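You operate a simulated robot arm through the tools that you are given. There is no shell and no other tool. Be economical: measure what you need, move in short steps, check, and stop when the job is done.

The job below is to be done with a simulated two-armed robot. You get a single attempt, and the scene is never put back.

Task
Pick up the bottle marked "damar" from the top of bench with dark shelf with one hand, pass it to the other hand and put it on the shelf under the small black table. Set down upright: bottle.

The check looks at the end state, three seconds after you hand in, the way a careful person would. Anything else that was tipped, shoved, dropped, spilled or broken makes it a failure.

Robot
Two 7-joint arms with two-finger parallel grippers on one trunk, on a base that drives. Base frame: it is fixed to the floor where the robot stands at the start and does not move with it; the origin is under the middle of the robot, x ahead of it, y to its left, z up. Lengths are in mm, angles in degrees, forces in N, time in s.
The left shoulder is at the start at [60, 189, 1137], the right one opposite. With the tool pointing down near the work surface each hand reaches from about 100 to 640 mm from the robot's upright axis, wherever it stands, measured 20 degrees to its own side. Places, roughly: shelf under the small black table [-1200, 400, 400]. Payload 3.43 kg a hand.
The tool frame of a hand sits at the grasp point between the pads (the TCP): z along the fingers, y along the line on which they close. The tips reach 30 mm beyond it. The gripper opens to 94 mm. The fingers are 28 mm wide and 10 mm thick; the gripper's body (50 by 96 mm) begins 55 mm behind the TCP.
Orientation is that of the tool frame in the base frame, as a unit quaternion [x, y, z, w]. With the fingers straight down and closing along the base's y, the tool's x points along the base's -x, its y along +y and its z along -z.

Tools
- The arms move only by the tool arm_command. It takes "left_commands", "right_commands" or both (then of equal length, played together; a hand with none holds still); each is a list of rows, each a list of 7 numbers: the shift along the base's x, y, z in mm, then the turn, a rotation vector about the base's x, y, z in degrees, then the gripper command, from -1 (shut) to 1 (fully open), values between in proportion. In form: [[tx, ty, tz, rx, ry, rz, gripper], ...]. A call has 1 to 8 rows; each row is the pose to reach, as a shift and turn from the pose commanded when the call began. Each row takes 0.2 s and may step no farther than 50 mm and 8.6 degrees from the row before; otherwise, or with a gripper value out of range, the whole call is refused. Where a pose cannot be reached the arm comes as near as it can. A force on the tool above 40 N (or 10 N above the force at the start of the call, whichever is more), or a blocked arm, ends the call early, and 0.2 s more pass. Each finger travels about 153 mm/s and halts on what it meets, pressing with about 24 N; the grip force reading is that of the motor and also rises with nothing between the fingers. The clock runs only during rows and for 0.2 s after the last one: add rows that repeat a pose to give the fingers time. The reply holds the time, the measured pose of the TCP, the force on the tool along the base axes, the opening and the grip force, in the units named above and with some noise, with the torque about the TCP (base axes, N m) and any sound that the robot's microphone picked up, and new pictures: "show" is both (left out), scene, wrist or none (wrist: the cameras of the hands that moved).
- Cameras (640 x 400 px; columns grow to the right, rows downward): "scene" is now at [16.3, -7.3, 1682.7]; the picture's right is [-0.07, -1.00, 0.00], its down [-0.79, 0.06, -0.61] and it looks along [0.60, -0.04, -0.80] (base axes); focal length 253 px, centre (320, 200). "left" rides on the left gripper at [76, -14, -102] in its tool frame; the picture's right is [0.18, 0.98, 0.00], its down [-0.75, 0.14, -0.64] and it looks along [-0.63, 0.12, 0.77] (tool axes); focal length 243 px, centre (320, 200). "right" rides on the right gripper at [76, 14, -103] in its tool frame; the picture's right is [-0.18, 0.98, 0.00], its down [-0.75, -0.14, -0.64] and it looks along [-0.63, -0.12, 0.77] (tool axes); focal length 243 px, centre (320, 200). There is no depth. A picture from a camera that has moved, and an enlarged one, comes with that camera's place and axes in the base frame and with its lens.
- slide_trunk(by): slides the trunk up (or, below 0, down) by that many mm; the arms and the scene camera ride with it, the base frame stays. It gives what a move gives, with no picture.
- drive_base(legs): drives the robot by 1 to 6 legs, each [ahead, left, turn to the left] in mm, mm and degrees, along the robot's own axes; the way and the turn of a leg run together, so that a leg with both is an arc; at most 1500 mm and 180 degrees a leg. The arms and the cameras ride along, it lands a little off, and it stops where it bumps. It gives what a move gives, and a new picture of the scene camera.
- turn_head(pan, tilt): turns the head with the scene camera to pan (to the left, within 86 degrees either way) and tilt (down, from -29 to 69), counted from straight ahead of the robot. It gives what a move gives, and a new picture of the scene camera.
- zoom(camera, box): a new picture of the part [left, top, right, bottom] of that camera's present view, enlarged. The clock stands still meanwhile.
- close_job(): hands the job in; it is judged then, once.

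Go step by step. Nothing tells you exact positions but the pictures and the camera data: compare them with the known pose of the tool, close in by small moves and look again before you grip or let go. The budget is 120 turns and 260 pictures, counting those below and the enlarged ones. Unless the task says otherwise, let go and move clear before handing in.

The tools are called after ">>>" as name(argument=value, ...) on one line, values as JSON. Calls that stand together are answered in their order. arm_command: Moves the arms, as the interface text tells. Its arguments: {"type":"object","properties":{"left_commands":{"type":"array","items":{"type":"array","items":{"type":"number"}}},"right_commands":{"type":"array","items":{"type":"array","items":{"type":"number"}}},"show":{"type":"string","enum":["both","scene","wrist","none"]}},"required":[]} The other tools are called the same way: slide_trunk (by) slides the trunk up or down; drive_base (legs) drives the base; turn_head (pan, tilt) turns the head that bears the scene camera; zoom (camera, box) takes an enlarged picture of a part of a camera's view; close_job () hands the job in.

At the start:

```text
time_s: 0.0
left_position: [387.9, 143.1, 1213.1]
left_ee_rot: [0.0, 1.0, 0.001, 0.0]
left_force: [-0.2, -0.4, -0.6]
left_ft_torque: [0.01, 0.02, 0.0]
left_grip_width: 93.7
left_grip_force: 0.0
right_position: [329.7, -119.0, 1154.7]
right_ee_rot: [-0.001, 1.0, 0.0, 0.0]
right_force: [0.6, -0.2, 0.6]
right_ft_torque: [0.0, 0.0, 0.01]
right_grip_width: 93.9
right_grip_force: 0.1
trunk travel left (down, up): [-809.0, 181.0]
robot x, y, heading: [-0.0, -1.8, 0.1]
head pan, tilt: [-4.1, 52.7]
```

scene: 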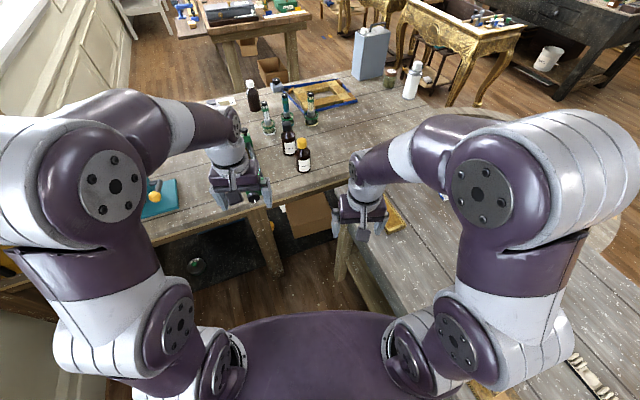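
right: 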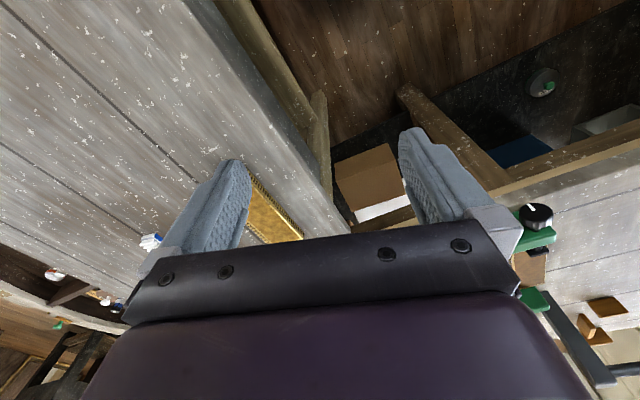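
left: 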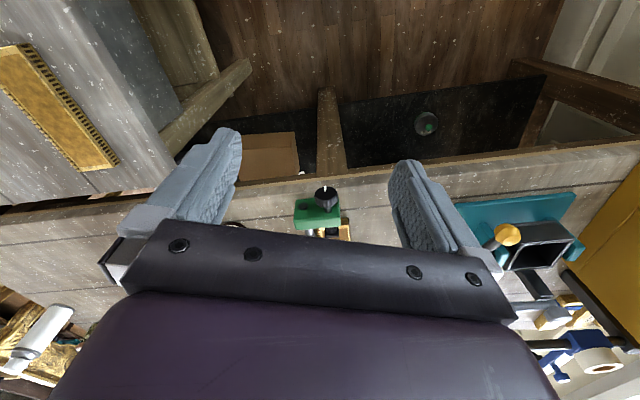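

I see a bench ahead with several bottles and a dark shelf below. I will zoom in to read the labels.

>>> zoom(camera="scene", box=[220, 60, 380, 190])

>>> zoom(camera="scene", box=[265, 110, 335, 180])

```text
3.08 times, centred on (300, 125) of scene
camera zoom: at [16.3, -7.3, 1682.7], right [-0.07, -1.0, 0.0], down [-0.79, 0.06, -0.61], along [0.6, -0.04, -0.8], focal length 779 px, centre (382, 431)
```

zoom: 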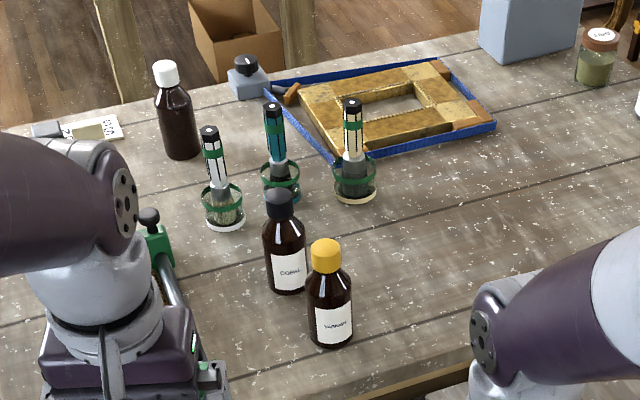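

```text
5.71 times, centred on (300, 145) of scene
camera zoom: at [16.3, -7.3, 1682.7], right [-0.07, -1.0, 0.0], down [-0.79, 0.06, -0.61], along [0.6, -0.04, -0.8], focal length 1447 px, centre (434, 514)
```

zoom: 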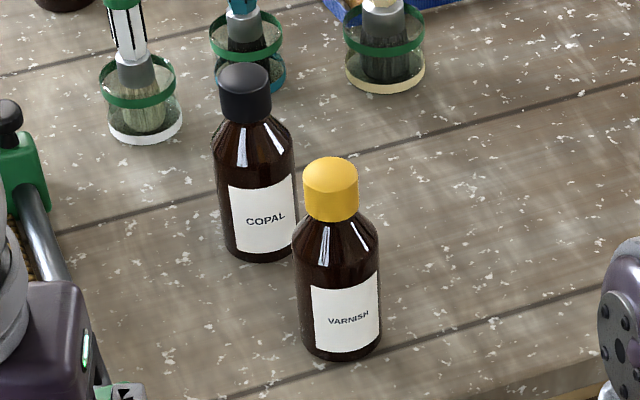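

The front bottles read COPAL and VARNISH. A third one with a white cap at the back left has its label out of sight, so I'll look around, including towards the black table.

>>> turn_head(pan=30, tilt=45)

>>> turn_head(pan=86, tilt=40)

>>> turn_head(pan=-50, tilt=45)

>>> turn_head(pan=0, tilt=30)

```text
time_s: 1.0
left_position: [388.0, 143.8, 1212.3]
left_ee_rot: [0.0, 1.0, -0.001, 0.001]
left_force: [-0.5, 0.6, -0.8]
left_ft_torque: [0.01, -0.01, 0.01]
left_grip_width: 94.1
left_grip_force: 0.0
right_position: [328.5, -117.8, 1154.3]
right_ee_rot: [0.0, 1.0, 0.0, 0.0]
right_force: [-0.8, -0.6, 0.4]
right_ft_torque: [0.0, 0.01, 0.0]
right_grip_width: 93.9
right_grip_force: 0.0
trunk travel left (down, up): [-809.0, 181.0]
robot x, y, heading: [2.9, -1.0, 0.1]
head pan, tilt: [30.0, 45.0]
camera scene: at [12.5, 38.6, 1693.1], right [0.5, -0.87, 0.0], down [-0.61, -0.35, -0.71], along [0.61, 0.35, -0.71], focal length 253 px, centre (320, 200)
```

scene: 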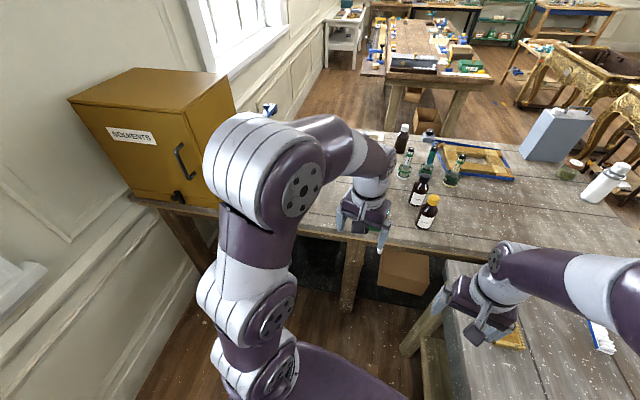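

```text
time_s: 2.2
left_position: [387.2, 143.2, 1212.7]
left_ee_rot: [0.0, 1.0, 0.0, 0.0]
left_force: [0.2, -0.5, 0.0]
left_ft_torque: [-0.02, 0.0, 0.0]
left_grip_width: 94.0
left_grip_force: 0.0
right_position: [328.5, -117.7, 1154.3]
right_ee_rot: [0.0, 1.0, 0.0, -0.001]
right_force: [0.3, 0.8, 0.4]
right_ft_torque: [0.0, 0.0, -0.02]
right_grip_width: 94.1
right_grip_force: 0.1
trunk travel left (down, up): [-809.0, 181.0]
robot x, y, heading: [-5.2, -0.5, 0.1]
head pan, tilt: [85.9, 40.0]
camera scene: at [-51.9, 82.8, 1700.4], right [1.0, -0.07, 0.0], down [-0.05, -0.64, -0.77], along [0.05, 0.76, -0.64], focal length 253 px, centre (320, 200)
```

scene: 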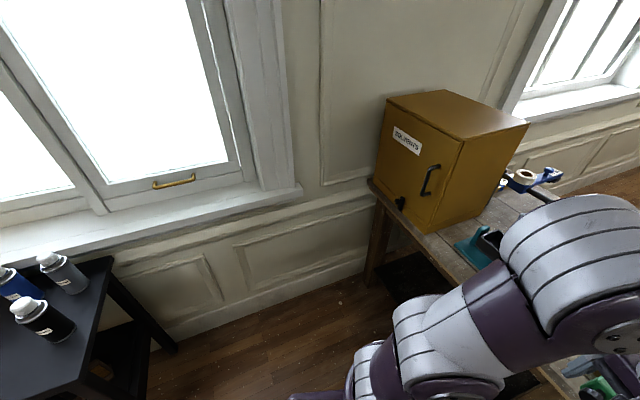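

```text
time_s: 4.4
left_position: [386.7, 143.5, 1213.0]
left_ee_rot: [0.0, 1.0, 0.0, 0.0]
left_force: [0.4, 0.5, 0.0]
left_ft_torque: [-0.01, -0.01, -0.04]
left_grip_width: 93.9
left_grip_force: 0.1
right_position: [328.4, -118.5, 1154.3]
right_ee_rot: [0.0, 1.0, 0.0, 0.0]
right_force: [-0.6, 0.1, 0.0]
right_ft_torque: [0.01, 0.04, -0.01]
right_grip_width: 94.1
right_grip_force: 0.0
trunk travel left (down, up): [-809.0, 181.0]
robot x, y, heading: [-1.2, -1.1, 0.1]
head pan, tilt: [-50.0, 45.0]
camera scene: at [-5.7, -64.3, 1693.1], right [-0.77, -0.64, 0.0], down [-0.45, 0.54, -0.71], along [0.45, -0.54, -0.71], focal length 253 px, centre (320, 200)
```

scene: 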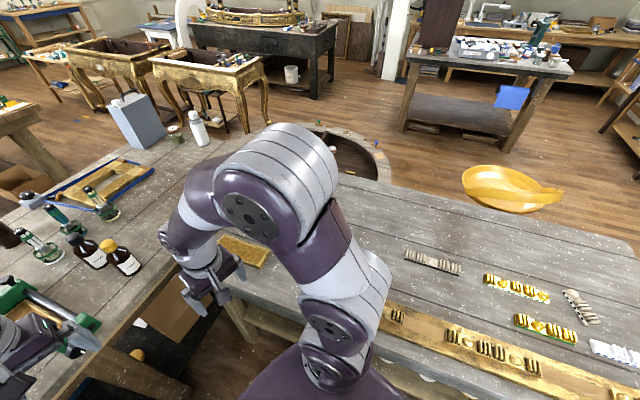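

```text
time_s: 5.6
left_position: [388.0, 142.8, 1212.7]
left_ee_rot: [0.001, 1.0, 0.0, 0.0]
left_force: [-0.6, 0.5, 0.4]
left_ft_torque: [-0.01, -0.05, 0.0]
left_grip_width: 93.9
left_grip_force: 0.0
right_position: [329.6, -117.4, 1154.1]
right_ee_rot: [0.0, 1.0, 0.0, 0.0]
right_force: [-0.4, 0.9, -0.3]
right_ft_torque: [-0.02, -0.02, 0.0]
right_grip_width: 94.0
right_grip_force: 0.1
trunk travel left (down, up): [-809.0, 181.0]
robot x, y, heading: [2.9, -2.0, -0.1]
head pan, tilt: [0.0, 30.0]
camera scene: at [32.5, -2.1, 1715.7], right [0.0, -1.0, 0.0], down [-0.5, 0.0, -0.87], along [0.87, 0.0, -0.5], focal length 253 px, centre (320, 200)
```

scene: 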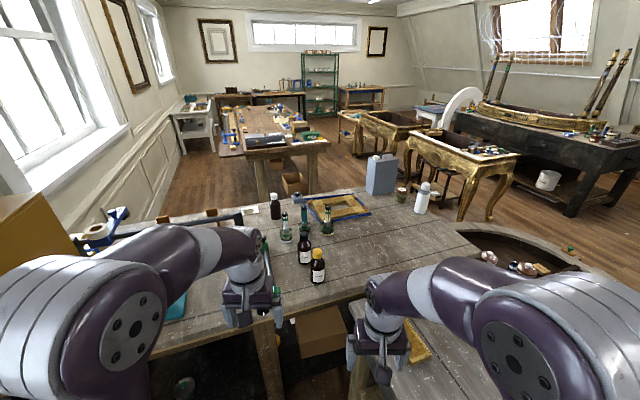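

>>> zoom(camera="scene", box=[240, 180, 360, 290])

>>> slide_trunk(by=170)

>>> zoom(camera="scene", box=[240, 180, 360, 290])

```text
3.64 times, centred on (300, 235) of scene
camera zoom: at [32.5, -2.1, 1715.7], right [0.0, -1.0, 0.0], down [-0.5, 0.0, -0.87], along [0.87, 0.0, -0.5], focal length 921 px, centre (393, 73)
```

zoom: 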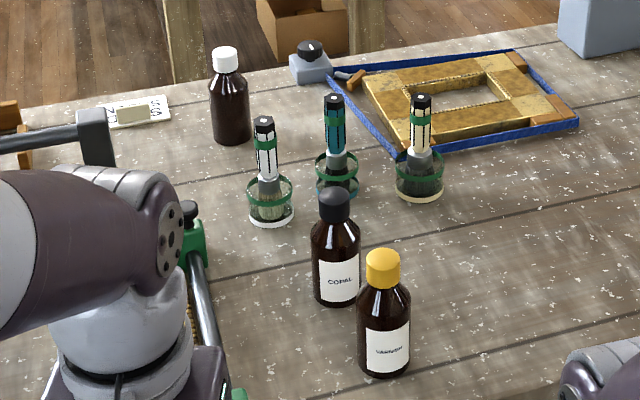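

```text
time_s: 7.5
left_position: [387.1, 143.7, 1382.0]
left_ee_rot: [0.0, 1.0, -0.001, 0.0]
left_force: [-0.3, 0.2, 0.3]
left_ft_torque: [0.02, 0.01, -0.02]
left_grip_width: 94.4
left_grip_force: 0.0
right_position: [329.0, -119.4, 1323.7]
right_ee_rot: [0.0, 1.0, 0.0, 0.0]
right_force: [1.2, -0.9, -0.5]
right_ft_torque: [0.04, -0.02, -0.01]
right_grip_width: 93.7
right_grip_force: 0.1
trunk travel left (down, up): [-979.0, 11.0]
robot x, y, heading: [0.9, 0.2, -0.0]
head pan, tilt: [0.0, 30.0]
```

```text
3.64 times, centred on (300, 235) of scene
camera zoom: at [32.5, -2.0, 1885.7], right [0.0, -1.0, 0.0], down [-0.5, 0.0, -0.87], along [0.87, 0.0, -0.5], focal length 921 px, centre (393, 73)
```

zoom: 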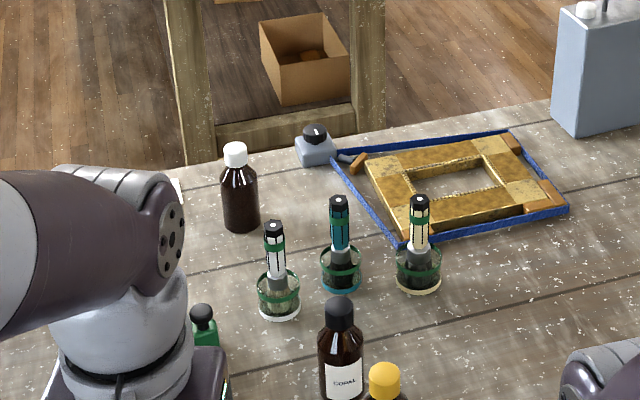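

The white-capped bottle stands around [1205, 243], 140 tall, on a top at z≈935. It is deep on the bench, so I'll check the base and the bench edge for clearance.

>>> turn_head(pan=0, tilt=69)

>>> turn_head(pan=-86, tilt=50)

>>> turn_head(pan=86, tilt=60)

```text
time_s: 8.6
left_position: [387.5, 143.3, 1381.7]
left_ee_rot: [0.0, 1.0, 0.0, 0.0]
left_force: [0.4, -0.1, -1.0]
left_ft_torque: [-0.02, 0.02, -0.02]
left_grip_width: 94.0
left_grip_force: 0.0
right_position: [328.3, -118.2, 1324.4]
right_ee_rot: [0.0, 1.0, -0.001, 0.0]
right_force: [0.5, -0.1, 0.3]
right_ft_torque: [-0.02, 0.01, 0.02]
right_grip_width: 94.3
right_grip_force: 0.1
trunk travel left (down, up): [-979.0, 11.0]
robot x, y, heading: [1.0, -2.3, -0.0]
head pan, tilt: [0.0, 68.8]
camera scene: at [-2.1, -2.0, 1834.3], right [0.0, -1.0, 0.0], down [-0.93, 0.0, -0.36], along [0.36, 0.0, -0.93], focal length 253 px, centre (320, 200)
```

scene: 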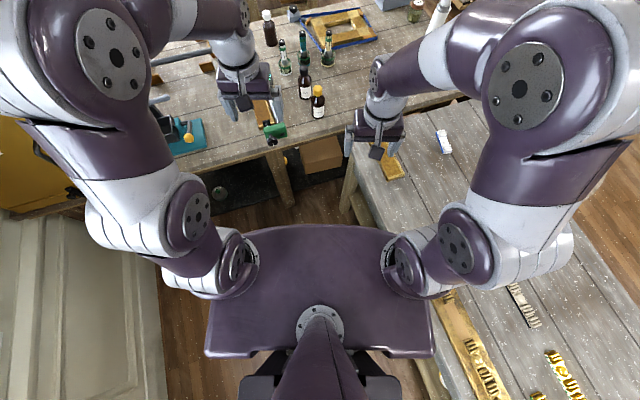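

```text
time_s: 10.2
left_position: [387.4, 142.7, 1382.8]
left_ee_rot: [0.0, 1.0, 0.0, 0.0]
left_force: [0.3, 0.0, -1.0]
left_ft_torque: [0.0, 0.0, -0.01]
left_grip_width: 93.7
left_grip_force: 0.1
right_position: [327.9, -119.2, 1323.7]
right_ee_rot: [0.0, 1.0, 0.0, 0.0]
right_force: [0.2, -1.0, -0.4]
right_ft_torque: [-0.02, -0.02, 0.0]
right_grip_width: 94.0
right_grip_force: 0.1
trunk travel left (down, up): [-979.0, 11.0]
robot x, y, heading: [-3.1, -1.4, -0.2]
head pan, tilt: [-85.9, 50.0]
camera scene: at [-52.5, -78.8, 1856.2], right [-1.0, -0.07, 0.0], down [-0.05, 0.76, -0.64], along [0.05, -0.64, -0.77], focal length 253 px, centre (320, 200)
```

scene: 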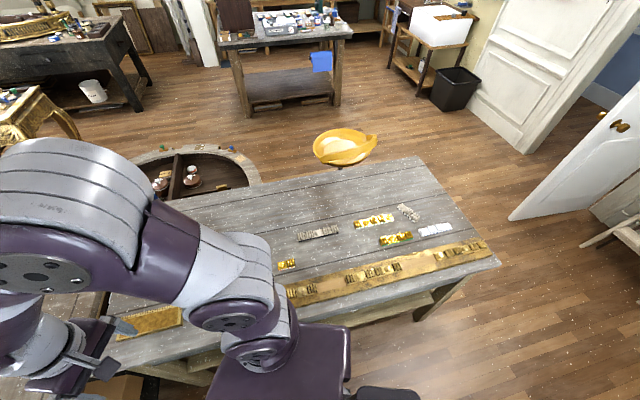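

```text
time_s: 12.8
left_position: [387.8, 143.7, 1382.5]
left_ee_rot: [0.0, 1.0, 0.0, -0.001]
left_force: [0.8, 0.0, -0.2]
left_ft_torque: [0.02, -0.03, 0.0]
left_grip_width: 93.9
left_grip_force: 0.0
right_position: [328.5, -118.1, 1324.0]
right_ee_rot: [0.0, 1.0, 0.001, 0.0]
right_force: [0.3, -0.4, 0.0]
right_ft_torque: [0.03, -0.02, 0.04]
right_grip_width: 94.1
right_grip_force: 0.0
trunk travel left (down, up): [-979.0, 11.0]
robot x, y, heading: [-1.8, 0.5, -0.3]
head pan, tilt: [85.9, 60.0]
camera scene: at [-53.2, 64.5, 1843.6], right [1.0, -0.07, 0.0], down [-0.06, -0.86, -0.5], along [0.04, 0.5, -0.87], focal length 253 px, centre (320, 200)
```

scene: 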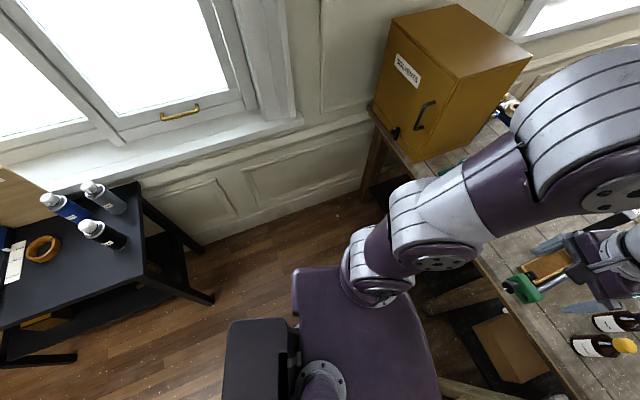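

I need the bench's front edge and what's beneath it more exactly.

>>> turn_head(pan=15, tilt=60)

>>> zoom(camera="scene", box=[180, 60, 460, 235])

```text
time_s: 14.2
left_position: [388.1, 143.6, 1382.7]
left_ee_rot: [0.0, 1.0, 0.001, 0.0]
left_force: [0.5, 0.2, -0.6]
left_ft_torque: [0.0, -0.04, -0.03]
left_grip_width: 93.9
left_grip_force: 0.1
right_position: [327.2, -118.3, 1322.6]
right_ee_rot: [0.0, 1.0, 0.0, -0.001]
right_force: [1.0, -0.3, 0.1]
right_ft_torque: [-0.02, 0.02, -0.01]
right_grip_width: 94.0
right_grip_force: 0.1
trunk travel left (down, up): [-979.0, 11.0]
robot x, y, heading: [-1.4, -3.7, 0.1]
head pan, tilt: [15.0, 60.0]
camera scene: at [6.4, 15.3, 1843.6], right [0.26, -0.97, 0.0], down [-0.84, -0.22, -0.5], along [0.48, 0.13, -0.87], focal length 253 px, centre (320, 200)
```

scene: 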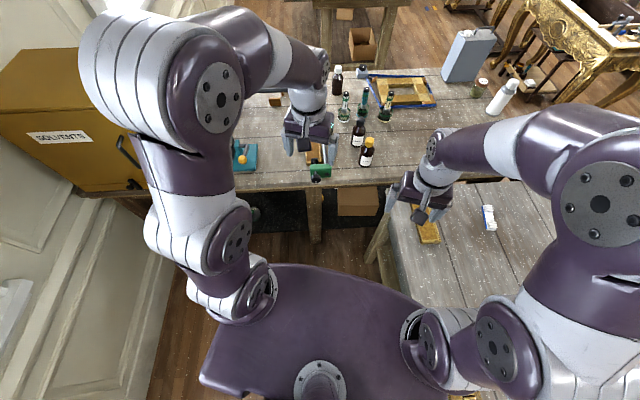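

```text
2.29 times, centred on (320, 148) of scene
camera zoom: at [6.4, 15.3, 1843.6], right [0.26, -0.97, 0.0], down [-0.84, -0.22, -0.5], along [0.48, 0.13, -0.87], focal length 579 px, centre (320, 320)
```

zoom: 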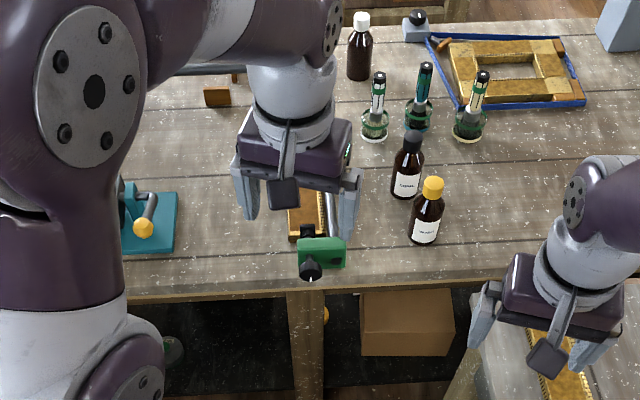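

The bench's front edge runs at about 19.5° and the right bench is parallel to that heading. I'll turn to face the bench squarely and move closer, so that the right arm is in line with the bottle.

>>> drive_base(legs=[[0, 0, 19.5], [220, 0, 0]])

>>> turn_head(pan=0, tilt=45)

>>> zoom(camera="scene", box=[220, 60, 420, 220])

```text
time_s: 17.0
left_position: [528.5, 348.6, 1383.7]
left_ee_rot: [-0.178, 0.984, 0.001, 0.002]
left_force: [0.2, -0.2, -0.4]
left_ft_torque: [0.03, -0.01, -0.01]
left_grip_width: 94.0
left_grip_force: 0.0
right_position: [563.7, 83.2, 1324.8]
right_ee_rot: [-0.177, 0.984, 0.0, 0.001]
right_force: [0.0, 1.2, -0.3]
right_ft_torque: [0.02, -0.04, 0.0]
right_grip_width: 94.3
right_grip_force: 0.1
trunk travel left (down, up): [-979.0, 11.0]
robot x, y, heading: [216.4, 79.7, 20.3]
head pan, tilt: [15.0, 60.0]
camera scene: at [213.5, 94.8, 1843.7], right [0.58, -0.82, 0.0], down [-0.7, -0.5, -0.5], along [0.41, 0.29, -0.86], focal length 253 px, centre (320, 200)
```

scene: 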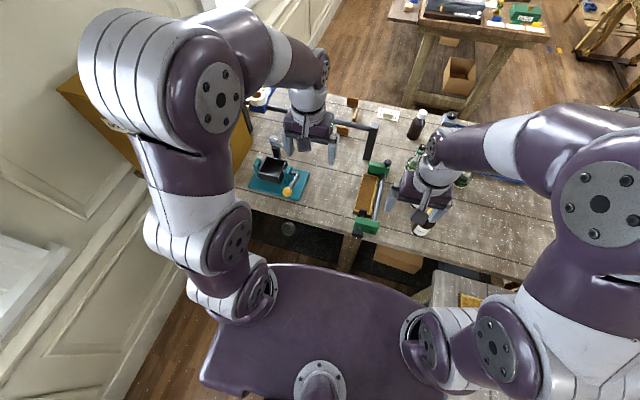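

```text
time_s: 17.8
left_position: [532.9, 349.4, 1382.2]
left_ee_rot: [-0.177, 0.984, 0.001, 0.001]
left_force: [-0.3, -0.5, -0.2]
left_ft_torque: [-0.02, -0.01, -0.02]
left_grip_width: 94.1
left_grip_force: 0.0
right_position: [567.1, 84.0, 1324.1]
right_ee_rot: [-0.177, 0.984, 0.0, 0.0]
right_force: [0.5, 0.6, 0.2]
right_ft_torque: [0.01, 0.03, 0.02]
right_grip_width: 94.2
right_grip_force: 0.1
trunk travel left (down, up): [-979.0, 11.0]
robot x, y, heading: [219.5, 82.0, 20.3]
head pan, tilt: [0.0, 45.0]
camera scene: at [240.8, 86.7, 1863.0], right [0.35, -0.94, 0.0], down [-0.66, -0.25, -0.71], along [0.66, 0.25, -0.71], focal length 253 px, centre (320, 200)
```

scene: 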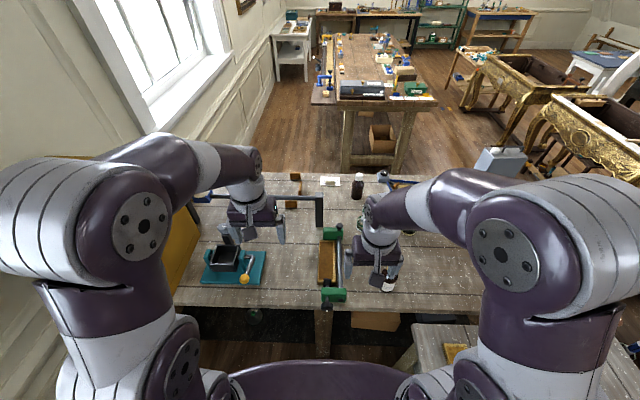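

```text
2.50 times, centred on (320, 140) of scene
camera zoom: at [240.8, 86.7, 1863.0], right [0.35, -0.94, 0.0], down [-0.66, -0.25, -0.71], along [0.66, 0.25, -0.71], focal length 633 px, centre (320, 350)
```

zoom: 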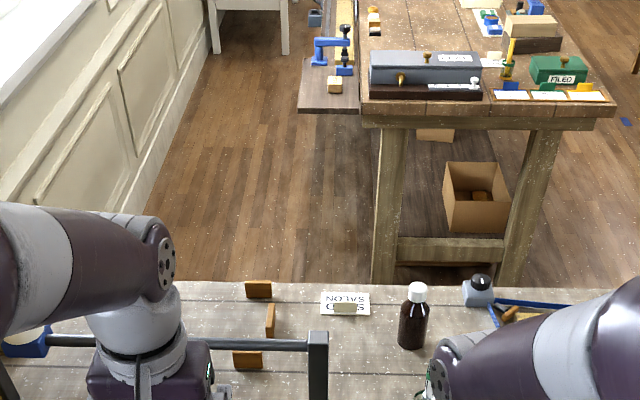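

>>> drive_base(legs=[[110, 0, 0]])

```text
time_s: 19.0
left_position: [631.1, 385.4, 1385.2]
left_ee_rot: [-0.176, 0.984, 0.0, 0.002]
left_force: [-0.1, -0.2, 0.2]
left_ft_torque: [0.03, -0.02, 0.01]
left_grip_width: 94.2
left_grip_force: 0.1
right_position: [665.7, 119.5, 1324.9]
right_ee_rot: [-0.176, 0.984, 0.001, 0.002]
right_force: [0.4, 0.3, -0.2]
right_ft_torque: [-0.01, -0.02, -0.02]
right_grip_width: 94.0
right_grip_force: 0.1
trunk travel left (down, up): [-979.0, 11.0]
robot x, y, heading: [319.1, 120.3, 20.4]
head pan, tilt: [0.0, 45.0]
camera scene: at [336.8, 122.1, 1863.2], right [0.35, -0.94, 0.0], down [-0.66, -0.24, -0.71], along [0.67, 0.25, -0.7], focal length 253 px, centre (320, 200)
```

scene: 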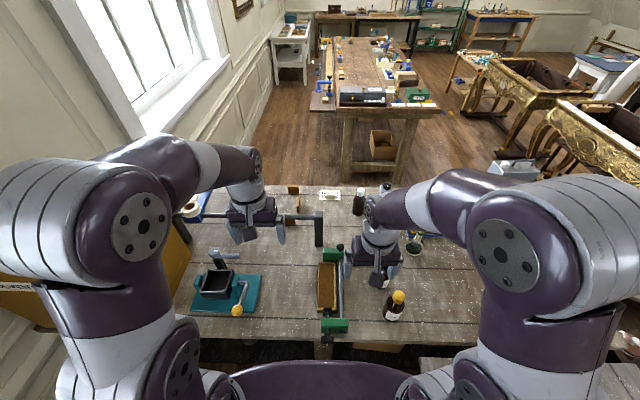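

No bump; the bottle is now ~880 mm ahead of the axis, straight before the right shoulder. I pitch the right tool forward and reach out, high above the objects.

>>> arm_command(right_commands=[[37, 14, 0, 2.6, -7.0, 0, 1], [75, 28, 0, 5.2, -14, 0, 1], [112, 42, 0, 7.8, -21, 0, 1], [150, 56, 0, 10.4, -28, 0, 1], [187, 70, 0, 13, -35, 0, 1], [225, 84, 0, 15.7, -42.2, 0, 1], [262, 98, 0, 15.7, -42.2, 0, 1], [300, 112, 0, 15.7, -42.2, 0, 1]])

```text
time_s: 20.8
left_position: [637.1, 387.8, 1381.5]
left_ee_rot: [-0.177, 0.984, 0.0, 0.0]
left_force: [-0.6, -0.2, 0.6]
left_ft_torque: [-0.01, 0.03, 0.0]
left_grip_width: 94.0
left_grip_force: 0.0
right_position: [974.1, 235.8, 1321.5]
right_ee_rot: [-0.163, 0.909, 0.068, 0.377]
right_force: [0.1, -1.2, -0.6]
right_ft_torque: [-0.02, 0.04, -0.04]
right_grip_width: 94.0
right_grip_force: 0.1
trunk travel left (down, up): [-979.0, 11.0]
robot x, y, heading: [322.9, 113.8, 20.1]
head pan, tilt: [0.0, 45.0]
camera scene: at [345.4, 125.7, 1863.0], right [0.35, -0.94, 0.0], down [-0.66, -0.25, -0.71], along [0.66, 0.24, -0.71], focal length 253 px, centre (320, 200)
camera right: at [851.2, 204.5, 1340.0], right [-0.22, 0.97, 0.13], down [0.12, -0.11, 0.99], along [0.97, 0.23, -0.1], focal length 243 px, centre (320, 200)
```

scene: 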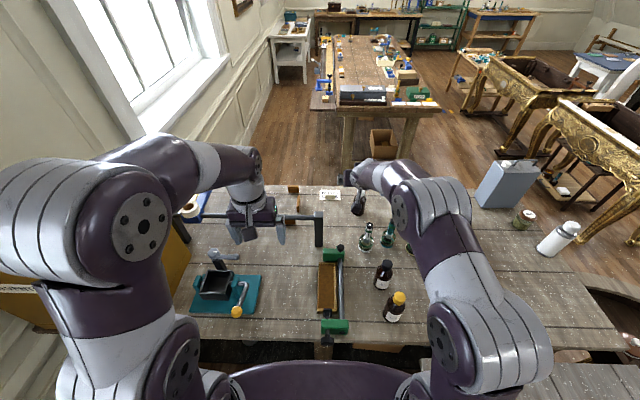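
right: 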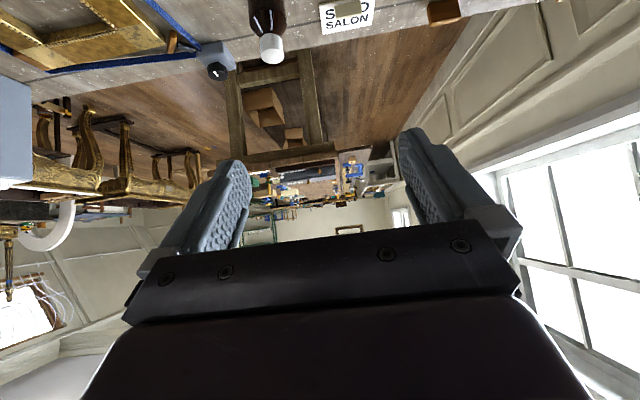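

The view from the right hand confirms the bottle at ≈[1205, 244]. I lower the trunk so the arm has its reach at cap height.

>>> slide_trunk(by=-150)

>>> arm_command(right_commands=[[40, 1, 0, 0, 0, 0, 1], [80, 2, 0, 0, 0, 0, 1], [120, 3, 0, 0, 0, 0, 1], [150, 4, 0, 0, 0, 0, 1], [150, 4, 0, 0, 0, 0, 1]])

```text
time_s: 22.6
left_position: [634.9, 387.8, 1232.3]
left_ee_rot: [-0.176, 0.984, 0.0, 0.0]
left_force: [0.3, -0.2, -0.2]
left_ft_torque: [-0.02, 0.0, 0.0]
left_grip_width: 94.1
left_grip_force: 0.1
right_position: [972.5, 233.2, 1171.1]
right_ee_rot: [-0.162, 0.91, 0.068, 0.376]
right_force: [0.4, -1.1, -0.4]
right_ft_torque: [-0.03, 0.02, -0.02]
right_grip_width: 93.9
right_grip_force: 0.0
trunk travel left (down, up): [-829.0, 161.0]
robot x, y, heading: [321.9, 121.6, 20.2]
head pan, tilt: [0.0, 45.0]
```

```text
time_s: 23.8
left_position: [633.9, 386.9, 1233.5]
left_ee_rot: [-0.176, 0.984, 0.0, 0.001]
left_force: [0.9, -0.7, 0.0]
left_ft_torque: [0.0, -0.02, -0.01]
left_grip_width: 94.1
left_grip_force: 0.1
right_position: [1121.2, 237.1, 1174.7]
right_ee_rot: [-0.163, 0.909, 0.068, 0.377]
right_force: [-0.2, 0.7, 0.1]
right_ft_torque: [-0.01, 0.0, 0.0]
right_grip_width: 94.0
right_grip_force: 0.0
trunk travel left (down, up): [-829.0, 161.0]
robot x, y, heading: [322.8, 118.0, 20.2]
head pan, tilt: [0.0, 45.0]
camera scene: at [341.1, 124.0, 1713.1], right [0.35, -0.94, 0.0], down [-0.66, -0.24, -0.71], along [0.66, 0.24, -0.71], focal length 253 px, centre (320, 200)
camera right: at [996.8, 207.3, 1193.7], right [-0.22, 0.97, 0.13], down [0.12, -0.11, 0.99], along [0.97, 0.23, -0.09], focal length 243 px, centre (320, 200)
```

scene: 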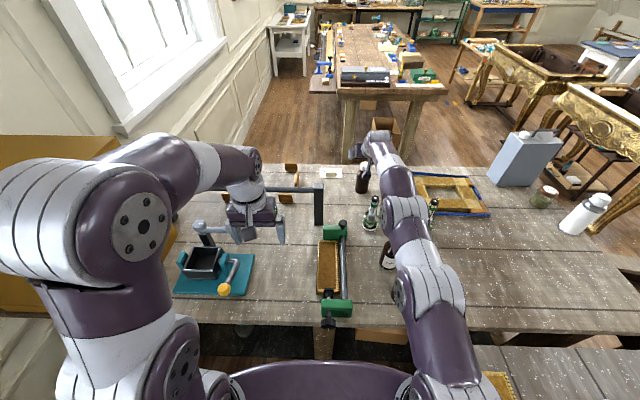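
right: 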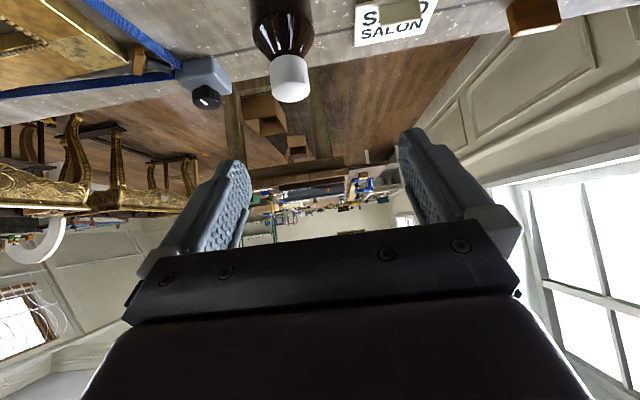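

>>> arm_command(right_commands=[[42, 3, 0, 0, 0, 0, 1], [84, 6, -10, 0, 0, 0, 1], [84, 6, -50, 0, 0, 0, 1], [84, 6, -75, 0, 0, 0, 1], [84, 6, -75, 0, 0, 0, 1]])

```text
time_s: 24.9
left_position: [632.6, 389.0, 1233.3]
left_ee_rot: [-0.176, 0.984, 0.001, 0.0]
left_force: [0.4, -0.2, -0.5]
left_ft_torque: [0.0, -0.01, 0.0]
left_grip_width: 93.8
left_grip_force: 0.2
right_position: [1133.0, 221.5, 1117.7]
right_ee_rot: [-0.162, 0.909, 0.068, 0.377]
right_force: [0.1, -0.3, 0.3]
right_ft_torque: [0.03, -0.04, -0.03]
right_grip_width: 94.1
right_grip_force: 0.1
right hand out of reach, approached as far as the arm can: row 1, 2, 3, 4, 5
trunk travel left (down, up): [-829.0, 161.0]
robot x, y, heading: [321.7, 117.4, 20.4]
head pan, tilt: [0.0, 45.0]
camera scene: at [341.4, 124.3, 1713.1], right [0.35, -0.94, 0.0], down [-0.66, -0.25, -0.71], along [0.66, 0.24, -0.71], focal length 253 px, centre (320, 200)
camera right: at [1009.3, 190.5, 1137.6], right [-0.22, 0.97, 0.13], down [0.12, -0.11, 0.99], along [0.97, 0.23, -0.09], focal length 243 px, centre (320, 200)
```

scene: 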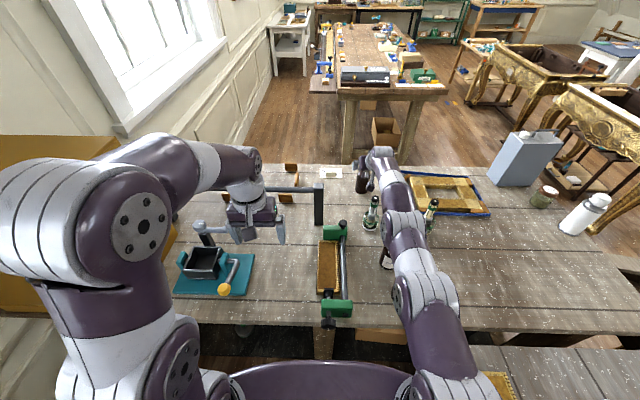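
right: 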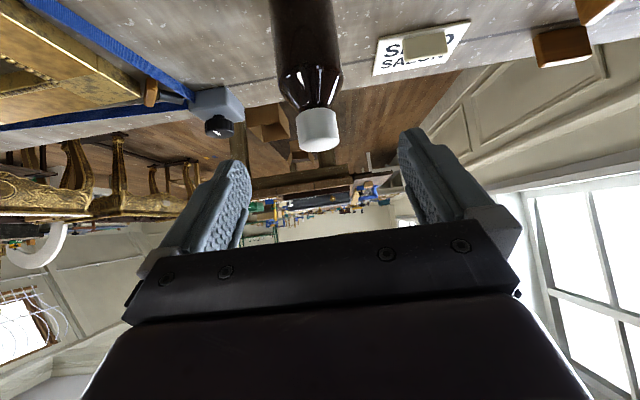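

The arm falls about 75 mm short. I raise the hand and drive a little nearer.

>>> arm_command(right_commands=[[-11, 0, 40, 0, 0, 0, 1], [-11, 0, 60, 0, 0, 0, 1], [-11, 0, 60, 0, 0, 0, 1]], show="none")

>>> drive_base(legs=[[70, 0, 0]])

```text
time_s: 25.8
left_position: [634.0, 386.2, 1232.2]
left_ee_rot: [-0.176, 0.984, 0.0, 0.0]
left_force: [0.3, -1.0, 0.5]
left_ft_torque: [0.0, 0.04, -0.01]
left_grip_width: 94.0
left_grip_force: 0.1
right_position: [1126.9, 222.6, 1177.6]
right_ee_rot: [-0.163, 0.909, 0.068, 0.377]
right_force: [0.4, -0.2, -0.4]
right_ft_torque: [-0.05, -0.03, 0.01]
right_grip_width: 93.9
right_grip_force: 0.0
trunk travel left (down, up): [-829.0, 161.0]
robot x, y, heading: [323.7, 123.9, 20.4]
head pan, tilt: [0.0, 45.0]
```

```text
time_s: 26.8
left_position: [695.7, 409.9, 1233.6]
left_ee_rot: [-0.177, 0.984, 0.0, 0.001]
left_force: [0.3, 0.0, -0.6]
left_ft_torque: [0.01, -0.02, -0.07]
left_grip_width: 93.8
left_grip_force: 0.1
right_position: [1189.5, 247.5, 1180.4]
right_ee_rot: [-0.163, 0.909, 0.069, 0.378]
right_force: [0.4, -0.2, 0.0]
right_ft_torque: [-0.03, 0.01, 0.03]
right_grip_width: 93.9
right_grip_force: 0.1
trunk travel left (down, up): [-829.0, 161.0]
robot x, y, heading: [384.7, 144.0, 20.1]
head pan, tilt: [0.0, 45.0]
camera scene: at [404.2, 147.2, 1713.2], right [0.35, -0.94, 0.0], down [-0.66, -0.25, -0.71], along [0.66, 0.25, -0.71], focal length 253 px, centre (320, 200)
```

scene: 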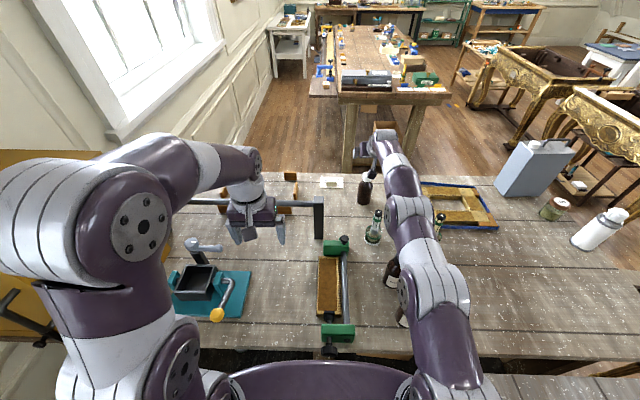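

>>> arm_command(right_commands=[[8, -2, -20, 0, 0, 0, 1], [16, -4, -50, 0, 0, 0, 1], [16, -4, -65, 0, 0, 0, 1], [16, -4, -65, 0, 0, 0, 1]])

```text
time_s: 27.8
left_position: [697.7, 411.6, 1232.9]
left_ee_rot: [-0.176, 0.984, 0.0, 0.001]
left_force: [-1.0, 0.2, 0.6]
left_ft_torque: [0.04, 0.0, 0.0]
left_grip_width: 94.2
left_grip_force: 0.0
right_position: [1199.9, 240.2, 1115.1]
right_ee_rot: [-0.162, 0.909, 0.068, 0.378]
right_force: [-0.6, -0.3, 0.0]
right_ft_torque: [0.0, 0.01, 0.01]
right_grip_width: 94.1
right_grip_force: 0.2
right hand out of reach, approached as far as the arm can: row 2, 3, 4
trunk travel left (down, up): [-829.0, 161.0]
robot x, y, heading: [385.2, 138.8, 20.4]
head pan, tilt: [0.0, 45.0]
camera scene: at [406.0, 147.7, 1713.1], right [0.35, -0.94, 0.0], down [-0.66, -0.25, -0.71], along [0.66, 0.25, -0.71], focal length 253 px, centre (320, 200)
camera right: at [1074.9, 210.3, 1134.3], right [-0.22, 0.97, 0.13], down [0.12, -0.11, 0.99], along [0.97, 0.23, -0.09], focal length 243 px, centre (320, 200)
```

scene: 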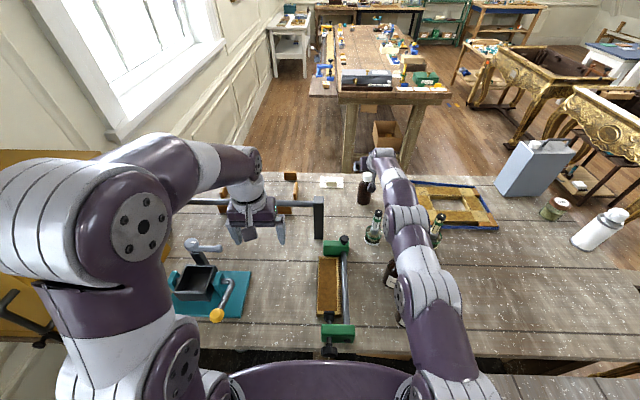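
right: 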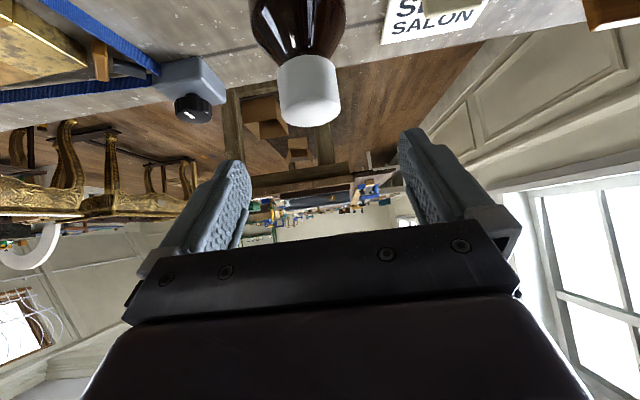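

The cap sits between the open fingers, 53 mm lower. I lower the trunk instead of the arm, which is at its limit.

>>> slide_trunk(by=-54)

>>> arm_command(right_commands=[[3, 2, 0, 0, 0, 0, 1], [4, 3, 0, 0, 0, 0, 1]])

```text
time_s: 28.7
left_position: [699.0, 411.5, 1178.1]
left_ee_rot: [-0.176, 0.984, 0.0, 0.0]
left_force: [0.3, 0.5, -0.3]
left_ft_torque: [-0.01, -0.01, -0.02]
left_grip_width: 94.0
left_grip_force: 0.1
right_position: [1199.1, 240.9, 1059.8]
right_ee_rot: [-0.163, 0.909, 0.069, 0.377]
right_force: [-0.8, 0.3, 0.9]
right_ft_torque: [-0.02, 0.0, 0.0]
right_grip_width: 93.9
right_grip_force: 0.0
trunk travel left (down, up): [-775.0, 215.0]
robot x, y, heading: [385.7, 142.9, 20.2]
head pan, tilt: [0.0, 45.0]
```

```text
time_s: 29.3
left_position: [699.1, 411.8, 1178.5]
left_ee_rot: [-0.177, 0.984, 0.0, 0.0]
left_force: [-0.2, 0.1, 0.6]
left_ft_torque: [0.03, -0.01, 0.0]
left_grip_width: 93.8
left_grip_force: 0.1
right_position: [1202.3, 242.9, 1060.3]
right_ee_rot: [-0.163, 0.91, 0.068, 0.376]
right_force: [-0.7, 0.5, -0.1]
right_ft_torque: [0.02, -0.01, -0.02]
right_grip_width: 94.2
right_grip_force: 0.0
right hand out of reach, approached as far as the arm can: row 1, 2
trunk travel left (down, up): [-775.0, 215.0]
robot x, y, heading: [381.7, 141.2, 20.4]
head pan, tilt: [0.0, 45.0]
camera scene: at [407.7, 148.3, 1659.1], right [0.35, -0.94, 0.0], down [-0.66, -0.25, -0.71], along [0.66, 0.25, -0.71], focal length 253 px, centre (320, 200)
camera right: at [1076.6, 212.0, 1079.6], right [-0.22, 0.97, 0.13], down [0.12, -0.11, 0.99], along [0.97, 0.23, -0.1], focal length 243 px, centre (320, 200)
```

scene: 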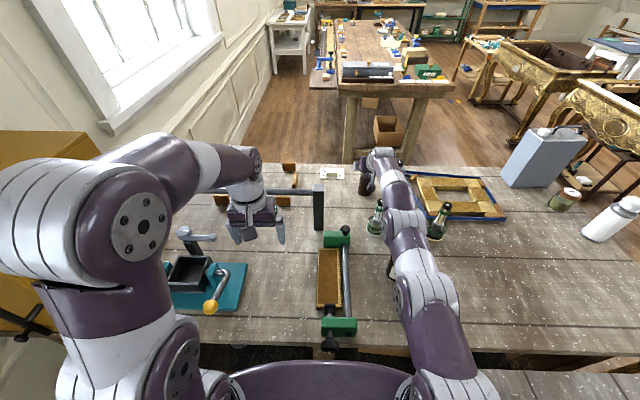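
right: 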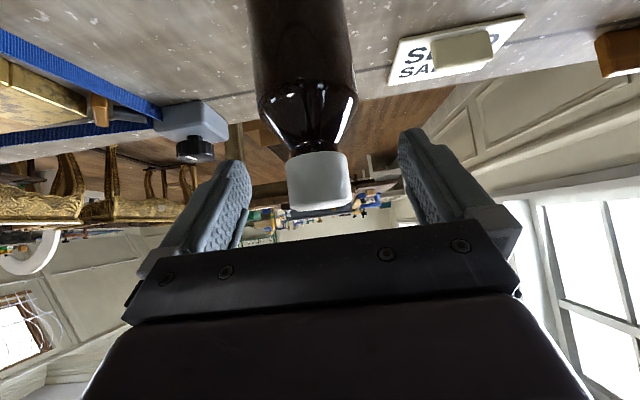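

The cap is centred between the fingers; I close on it.

>>> arm_command(right_commands=[[0, 0, 0, 0, 0, 0, 0.2], [0, 0, 0, 0, 0, 0, -0.2], [0, 0, 0, 0, 0, 0, -1], [0, 0, 0, 0, 0, 0, -1], [0, 0, 0, 0, 0, 0, -1]], show="wrist")

```text
time_s: 30.5
left_position: [698.6, 410.7, 1179.8]
left_ee_rot: [-0.176, 0.984, 0.0, 0.0]
left_force: [-0.8, -0.5, 0.4]
left_ft_torque: [0.0, 0.0, 0.0]
left_grip_width: 93.9
left_grip_force: 0.1
right_position: [1201.1, 242.8, 1060.5]
right_ee_rot: [-0.163, 0.909, 0.068, 0.377]
right_force: [0.5, -0.4, 0.7]
right_ft_torque: [0.05, -0.09, 0.0]
right_grip_width: 39.2
right_grip_force: 23.9
trunk travel left (down, up): [-775.0, 215.0]
robot x, y, heading: [383.2, 142.3, 20.2]
head pan, tilt: [0.0, 45.0]
camera right: at [1076.6, 211.9, 1079.9], right [-0.22, 0.97, 0.13], down [0.12, -0.11, 0.99], along [0.97, 0.23, -0.09], focal length 243 px, centre (320, 200)
```

right: 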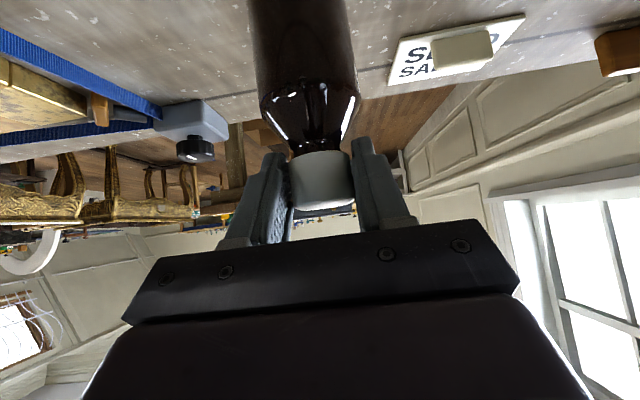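

Gripped. I lift it with the trunk.

>>> slide_trunk(by=60)

>>> slide_trunk(by=150)

>>> arm_command(right_commands=[[0, 0, 0, 0, 0, 0, -1]])

```text
time_s: 31.5
left_position: [700.5, 412.5, 1238.3]
left_ee_rot: [-0.177, 0.984, -0.001, 0.0]
left_force: [-1.0, -0.2, 0.0]
left_ft_torque: [0.03, 0.01, -0.02]
left_grip_width: 94.0
left_grip_force: 0.1
right_position: [1201.8, 242.6, 1118.7]
right_ee_rot: [-0.163, 0.909, 0.069, 0.377]
right_force: [-0.2, 0.0, -3.4]
right_ft_torque: [0.02, 0.05, 0.0]
right_grip_width: 38.8
right_grip_force: 24.4
trunk travel left (down, up): [-835.0, 155.0]
robot x, y, heading: [385.5, 142.8, 20.2]
head pan, tilt: [0.0, 45.0]
```

```text
time_s: 33.3
left_position: [699.9, 412.5, 1388.4]
left_ee_rot: [-0.176, 0.984, -0.001, 0.0]
left_force: [0.5, -0.1, -0.6]
left_ft_torque: [0.03, 0.03, -0.03]
left_grip_width: 94.1
left_grip_force: 0.0
right_position: [1202.3, 243.3, 1268.9]
right_ee_rot: [-0.163, 0.91, 0.068, 0.376]
right_force: [-0.1, 0.7, -3.9]
right_ft_torque: [-0.01, 0.06, 0.02]
right_grip_width: 39.1
right_grip_force: 24.3
trunk travel left (down, up): [-985.0, 5.0]
robot x, y, heading: [385.2, 144.2, 20.5]
head pan, tilt: [0.0, 45.0]
```

```text
time_s: 33.7
left_position: [699.4, 411.5, 1387.4]
left_ee_rot: [-0.177, 0.984, 0.0, 0.001]
left_force: [0.2, -0.8, -0.5]
left_ft_torque: [0.04, 0.02, 0.02]
left_grip_width: 94.2
left_grip_force: 0.0
right_position: [1201.8, 241.8, 1269.5]
right_ee_rot: [-0.163, 0.909, 0.068, 0.376]
right_force: [1.0, 0.4, -3.3]
right_ft_torque: [0.0, 0.04, -0.05]
right_grip_width: 39.2
right_grip_force: 23.8
trunk travel left (down, up): [-985.0, 5.0]
robot x, y, heading: [386.3, 141.0, 20.4]
head pan, tilt: [0.0, 45.0]
camera scene: at [408.3, 148.4, 1869.1], right [0.35, -0.94, 0.0], down [-0.66, -0.25, -0.71], along [0.66, 0.25, -0.71], focal length 253 px, centre (320, 200)
camera right: at [1077.0, 212.1, 1289.4], right [-0.22, 0.97, 0.13], down [0.12, -0.11, 0.99], along [0.97, 0.23, -0.1], focal length 243 px, centre (320, 200)
```

scene: 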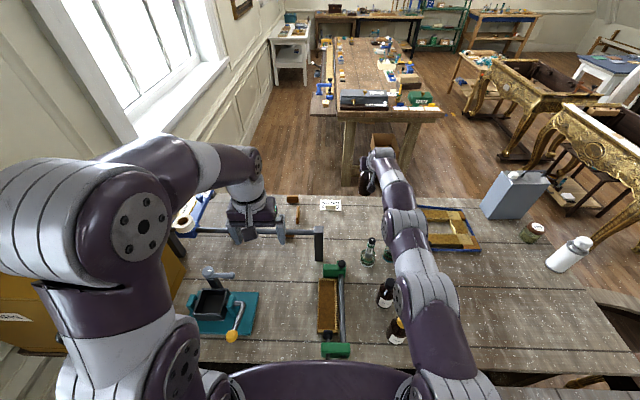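
right: 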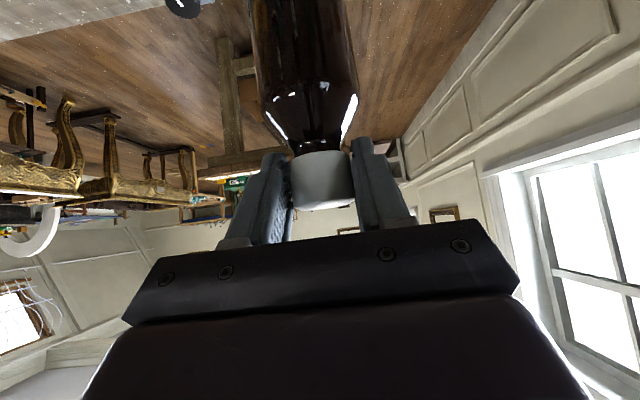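

The bottle is up and straight. I draw the right arm in, then back away from the bench.

>>> arm_command(right_commands=[[-40, -15, 0, 0, 0, 0, -1], [-80, -30, 0, 0, 0, 0, -1], [-120, -45, 0, 0, 0, 0, -1], [-160, -60, 0, 0, 0, 0, -1], [-200, -75, 0, 0, 0, 0, -1], [-240, -90, 0, 0, 0, 0, -1], [-280, -105, 0, 0, 0, 0, -1], [-320, -120, 0, 0, 0, 0, -1]], show="none")

>>> drive_base(legs=[[-380, 0, 0]])

>>> turn_head(pan=86, tilt=50)

```text
time_s: 35.5
left_position: [699.2, 412.2, 1389.3]
left_ee_rot: [-0.177, 0.984, 0.0, 0.001]
left_force: [0.2, -0.1, 0.2]
left_ft_torque: [0.01, -0.01, 0.0]
left_grip_width: 94.1
left_grip_force: 0.1
right_position: [878.1, 125.5, 1271.3]
right_ee_rot: [-0.163, 0.908, 0.069, 0.379]
right_force: [0.4, -0.4, -3.5]
right_ft_torque: [-0.03, 0.04, 0.0]
right_grip_width: 36.3
right_grip_force: 23.9
trunk travel left (down, up): [-985.0, 5.0]
robot x, y, heading: [382.7, 139.1, 20.2]
head pan, tilt: [0.0, 45.0]
```

```text
time_s: 37.9
left_position: [336.1, 277.3, 1387.8]
left_ee_rot: [-0.174, 0.985, 0.0, -0.001]
left_force: [-0.2, -0.2, -1.4]
left_ft_torque: [0.0, 0.0, -0.03]
left_grip_width: 94.1
left_grip_force: 0.0
right_position: [516.2, -10.4, 1268.1]
right_ee_rot: [-0.161, 0.91, 0.067, 0.376]
right_force: [0.4, 0.3, -2.6]
right_ft_torque: [0.02, 0.06, -0.02]
right_grip_width: 36.5
right_grip_force: 24.3
trunk travel left (down, up): [-985.0, 5.0]
robot x, y, heading: [20.2, 9.5, 19.9]
head pan, tilt: [0.0, 45.0]
camera scene: at [44.8, 14.3, 1869.0], right [0.34, -0.94, 0.0], down [-0.67, -0.24, -0.71], along [0.66, 0.24, -0.71], focal length 253 px, centre (320, 200)
```

scene: 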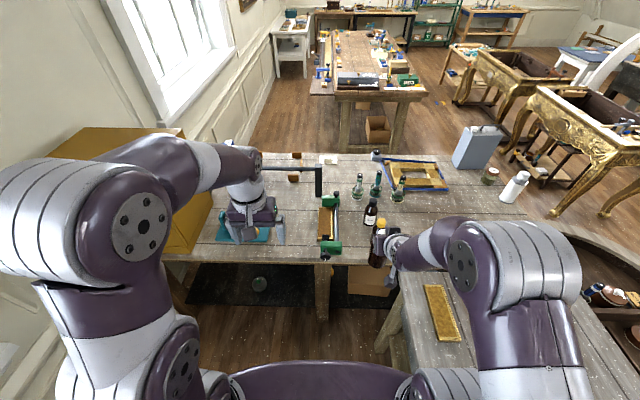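

```text
time_s: 39.5
left_position: [334.2, 275.6, 1388.6]
left_ee_rot: [-0.175, 0.985, 0.0, 0.0]
left_force: [-0.3, 0.4, -0.1]
left_ft_torque: [-0.03, 0.03, 0.0]
left_grip_width: 93.9
left_grip_force: 0.0
right_position: [514.0, -10.7, 1269.5]
right_ee_rot: [-0.161, 0.91, 0.067, 0.377]
right_force: [-1.2, 0.2, -3.4]
right_ft_torque: [-0.02, 0.02, 0.01]
right_grip_width: 36.6
right_grip_force: 24.1
trunk travel left (down, up): [-985.0, 5.0]
robot x, y, heading: [23.3, 6.8, 20.2]
head pan, tilt: [85.9, 50.0]
camera scene: at [-56.0, 59.2, 1862.2], right [0.96, 0.28, 0.0], down [0.21, -0.74, -0.64], along [-0.18, 0.62, -0.77], focal length 253 px, centre (320, 200)
```

scene: 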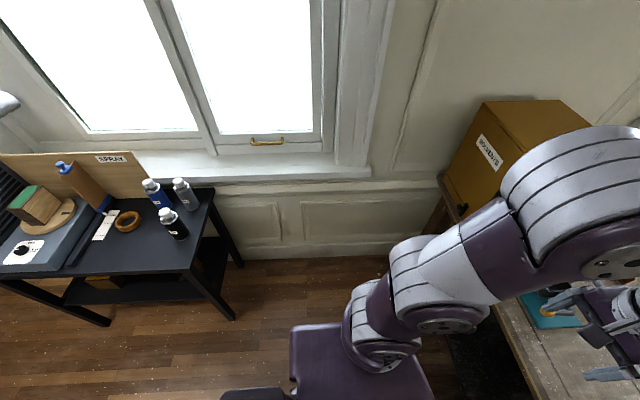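

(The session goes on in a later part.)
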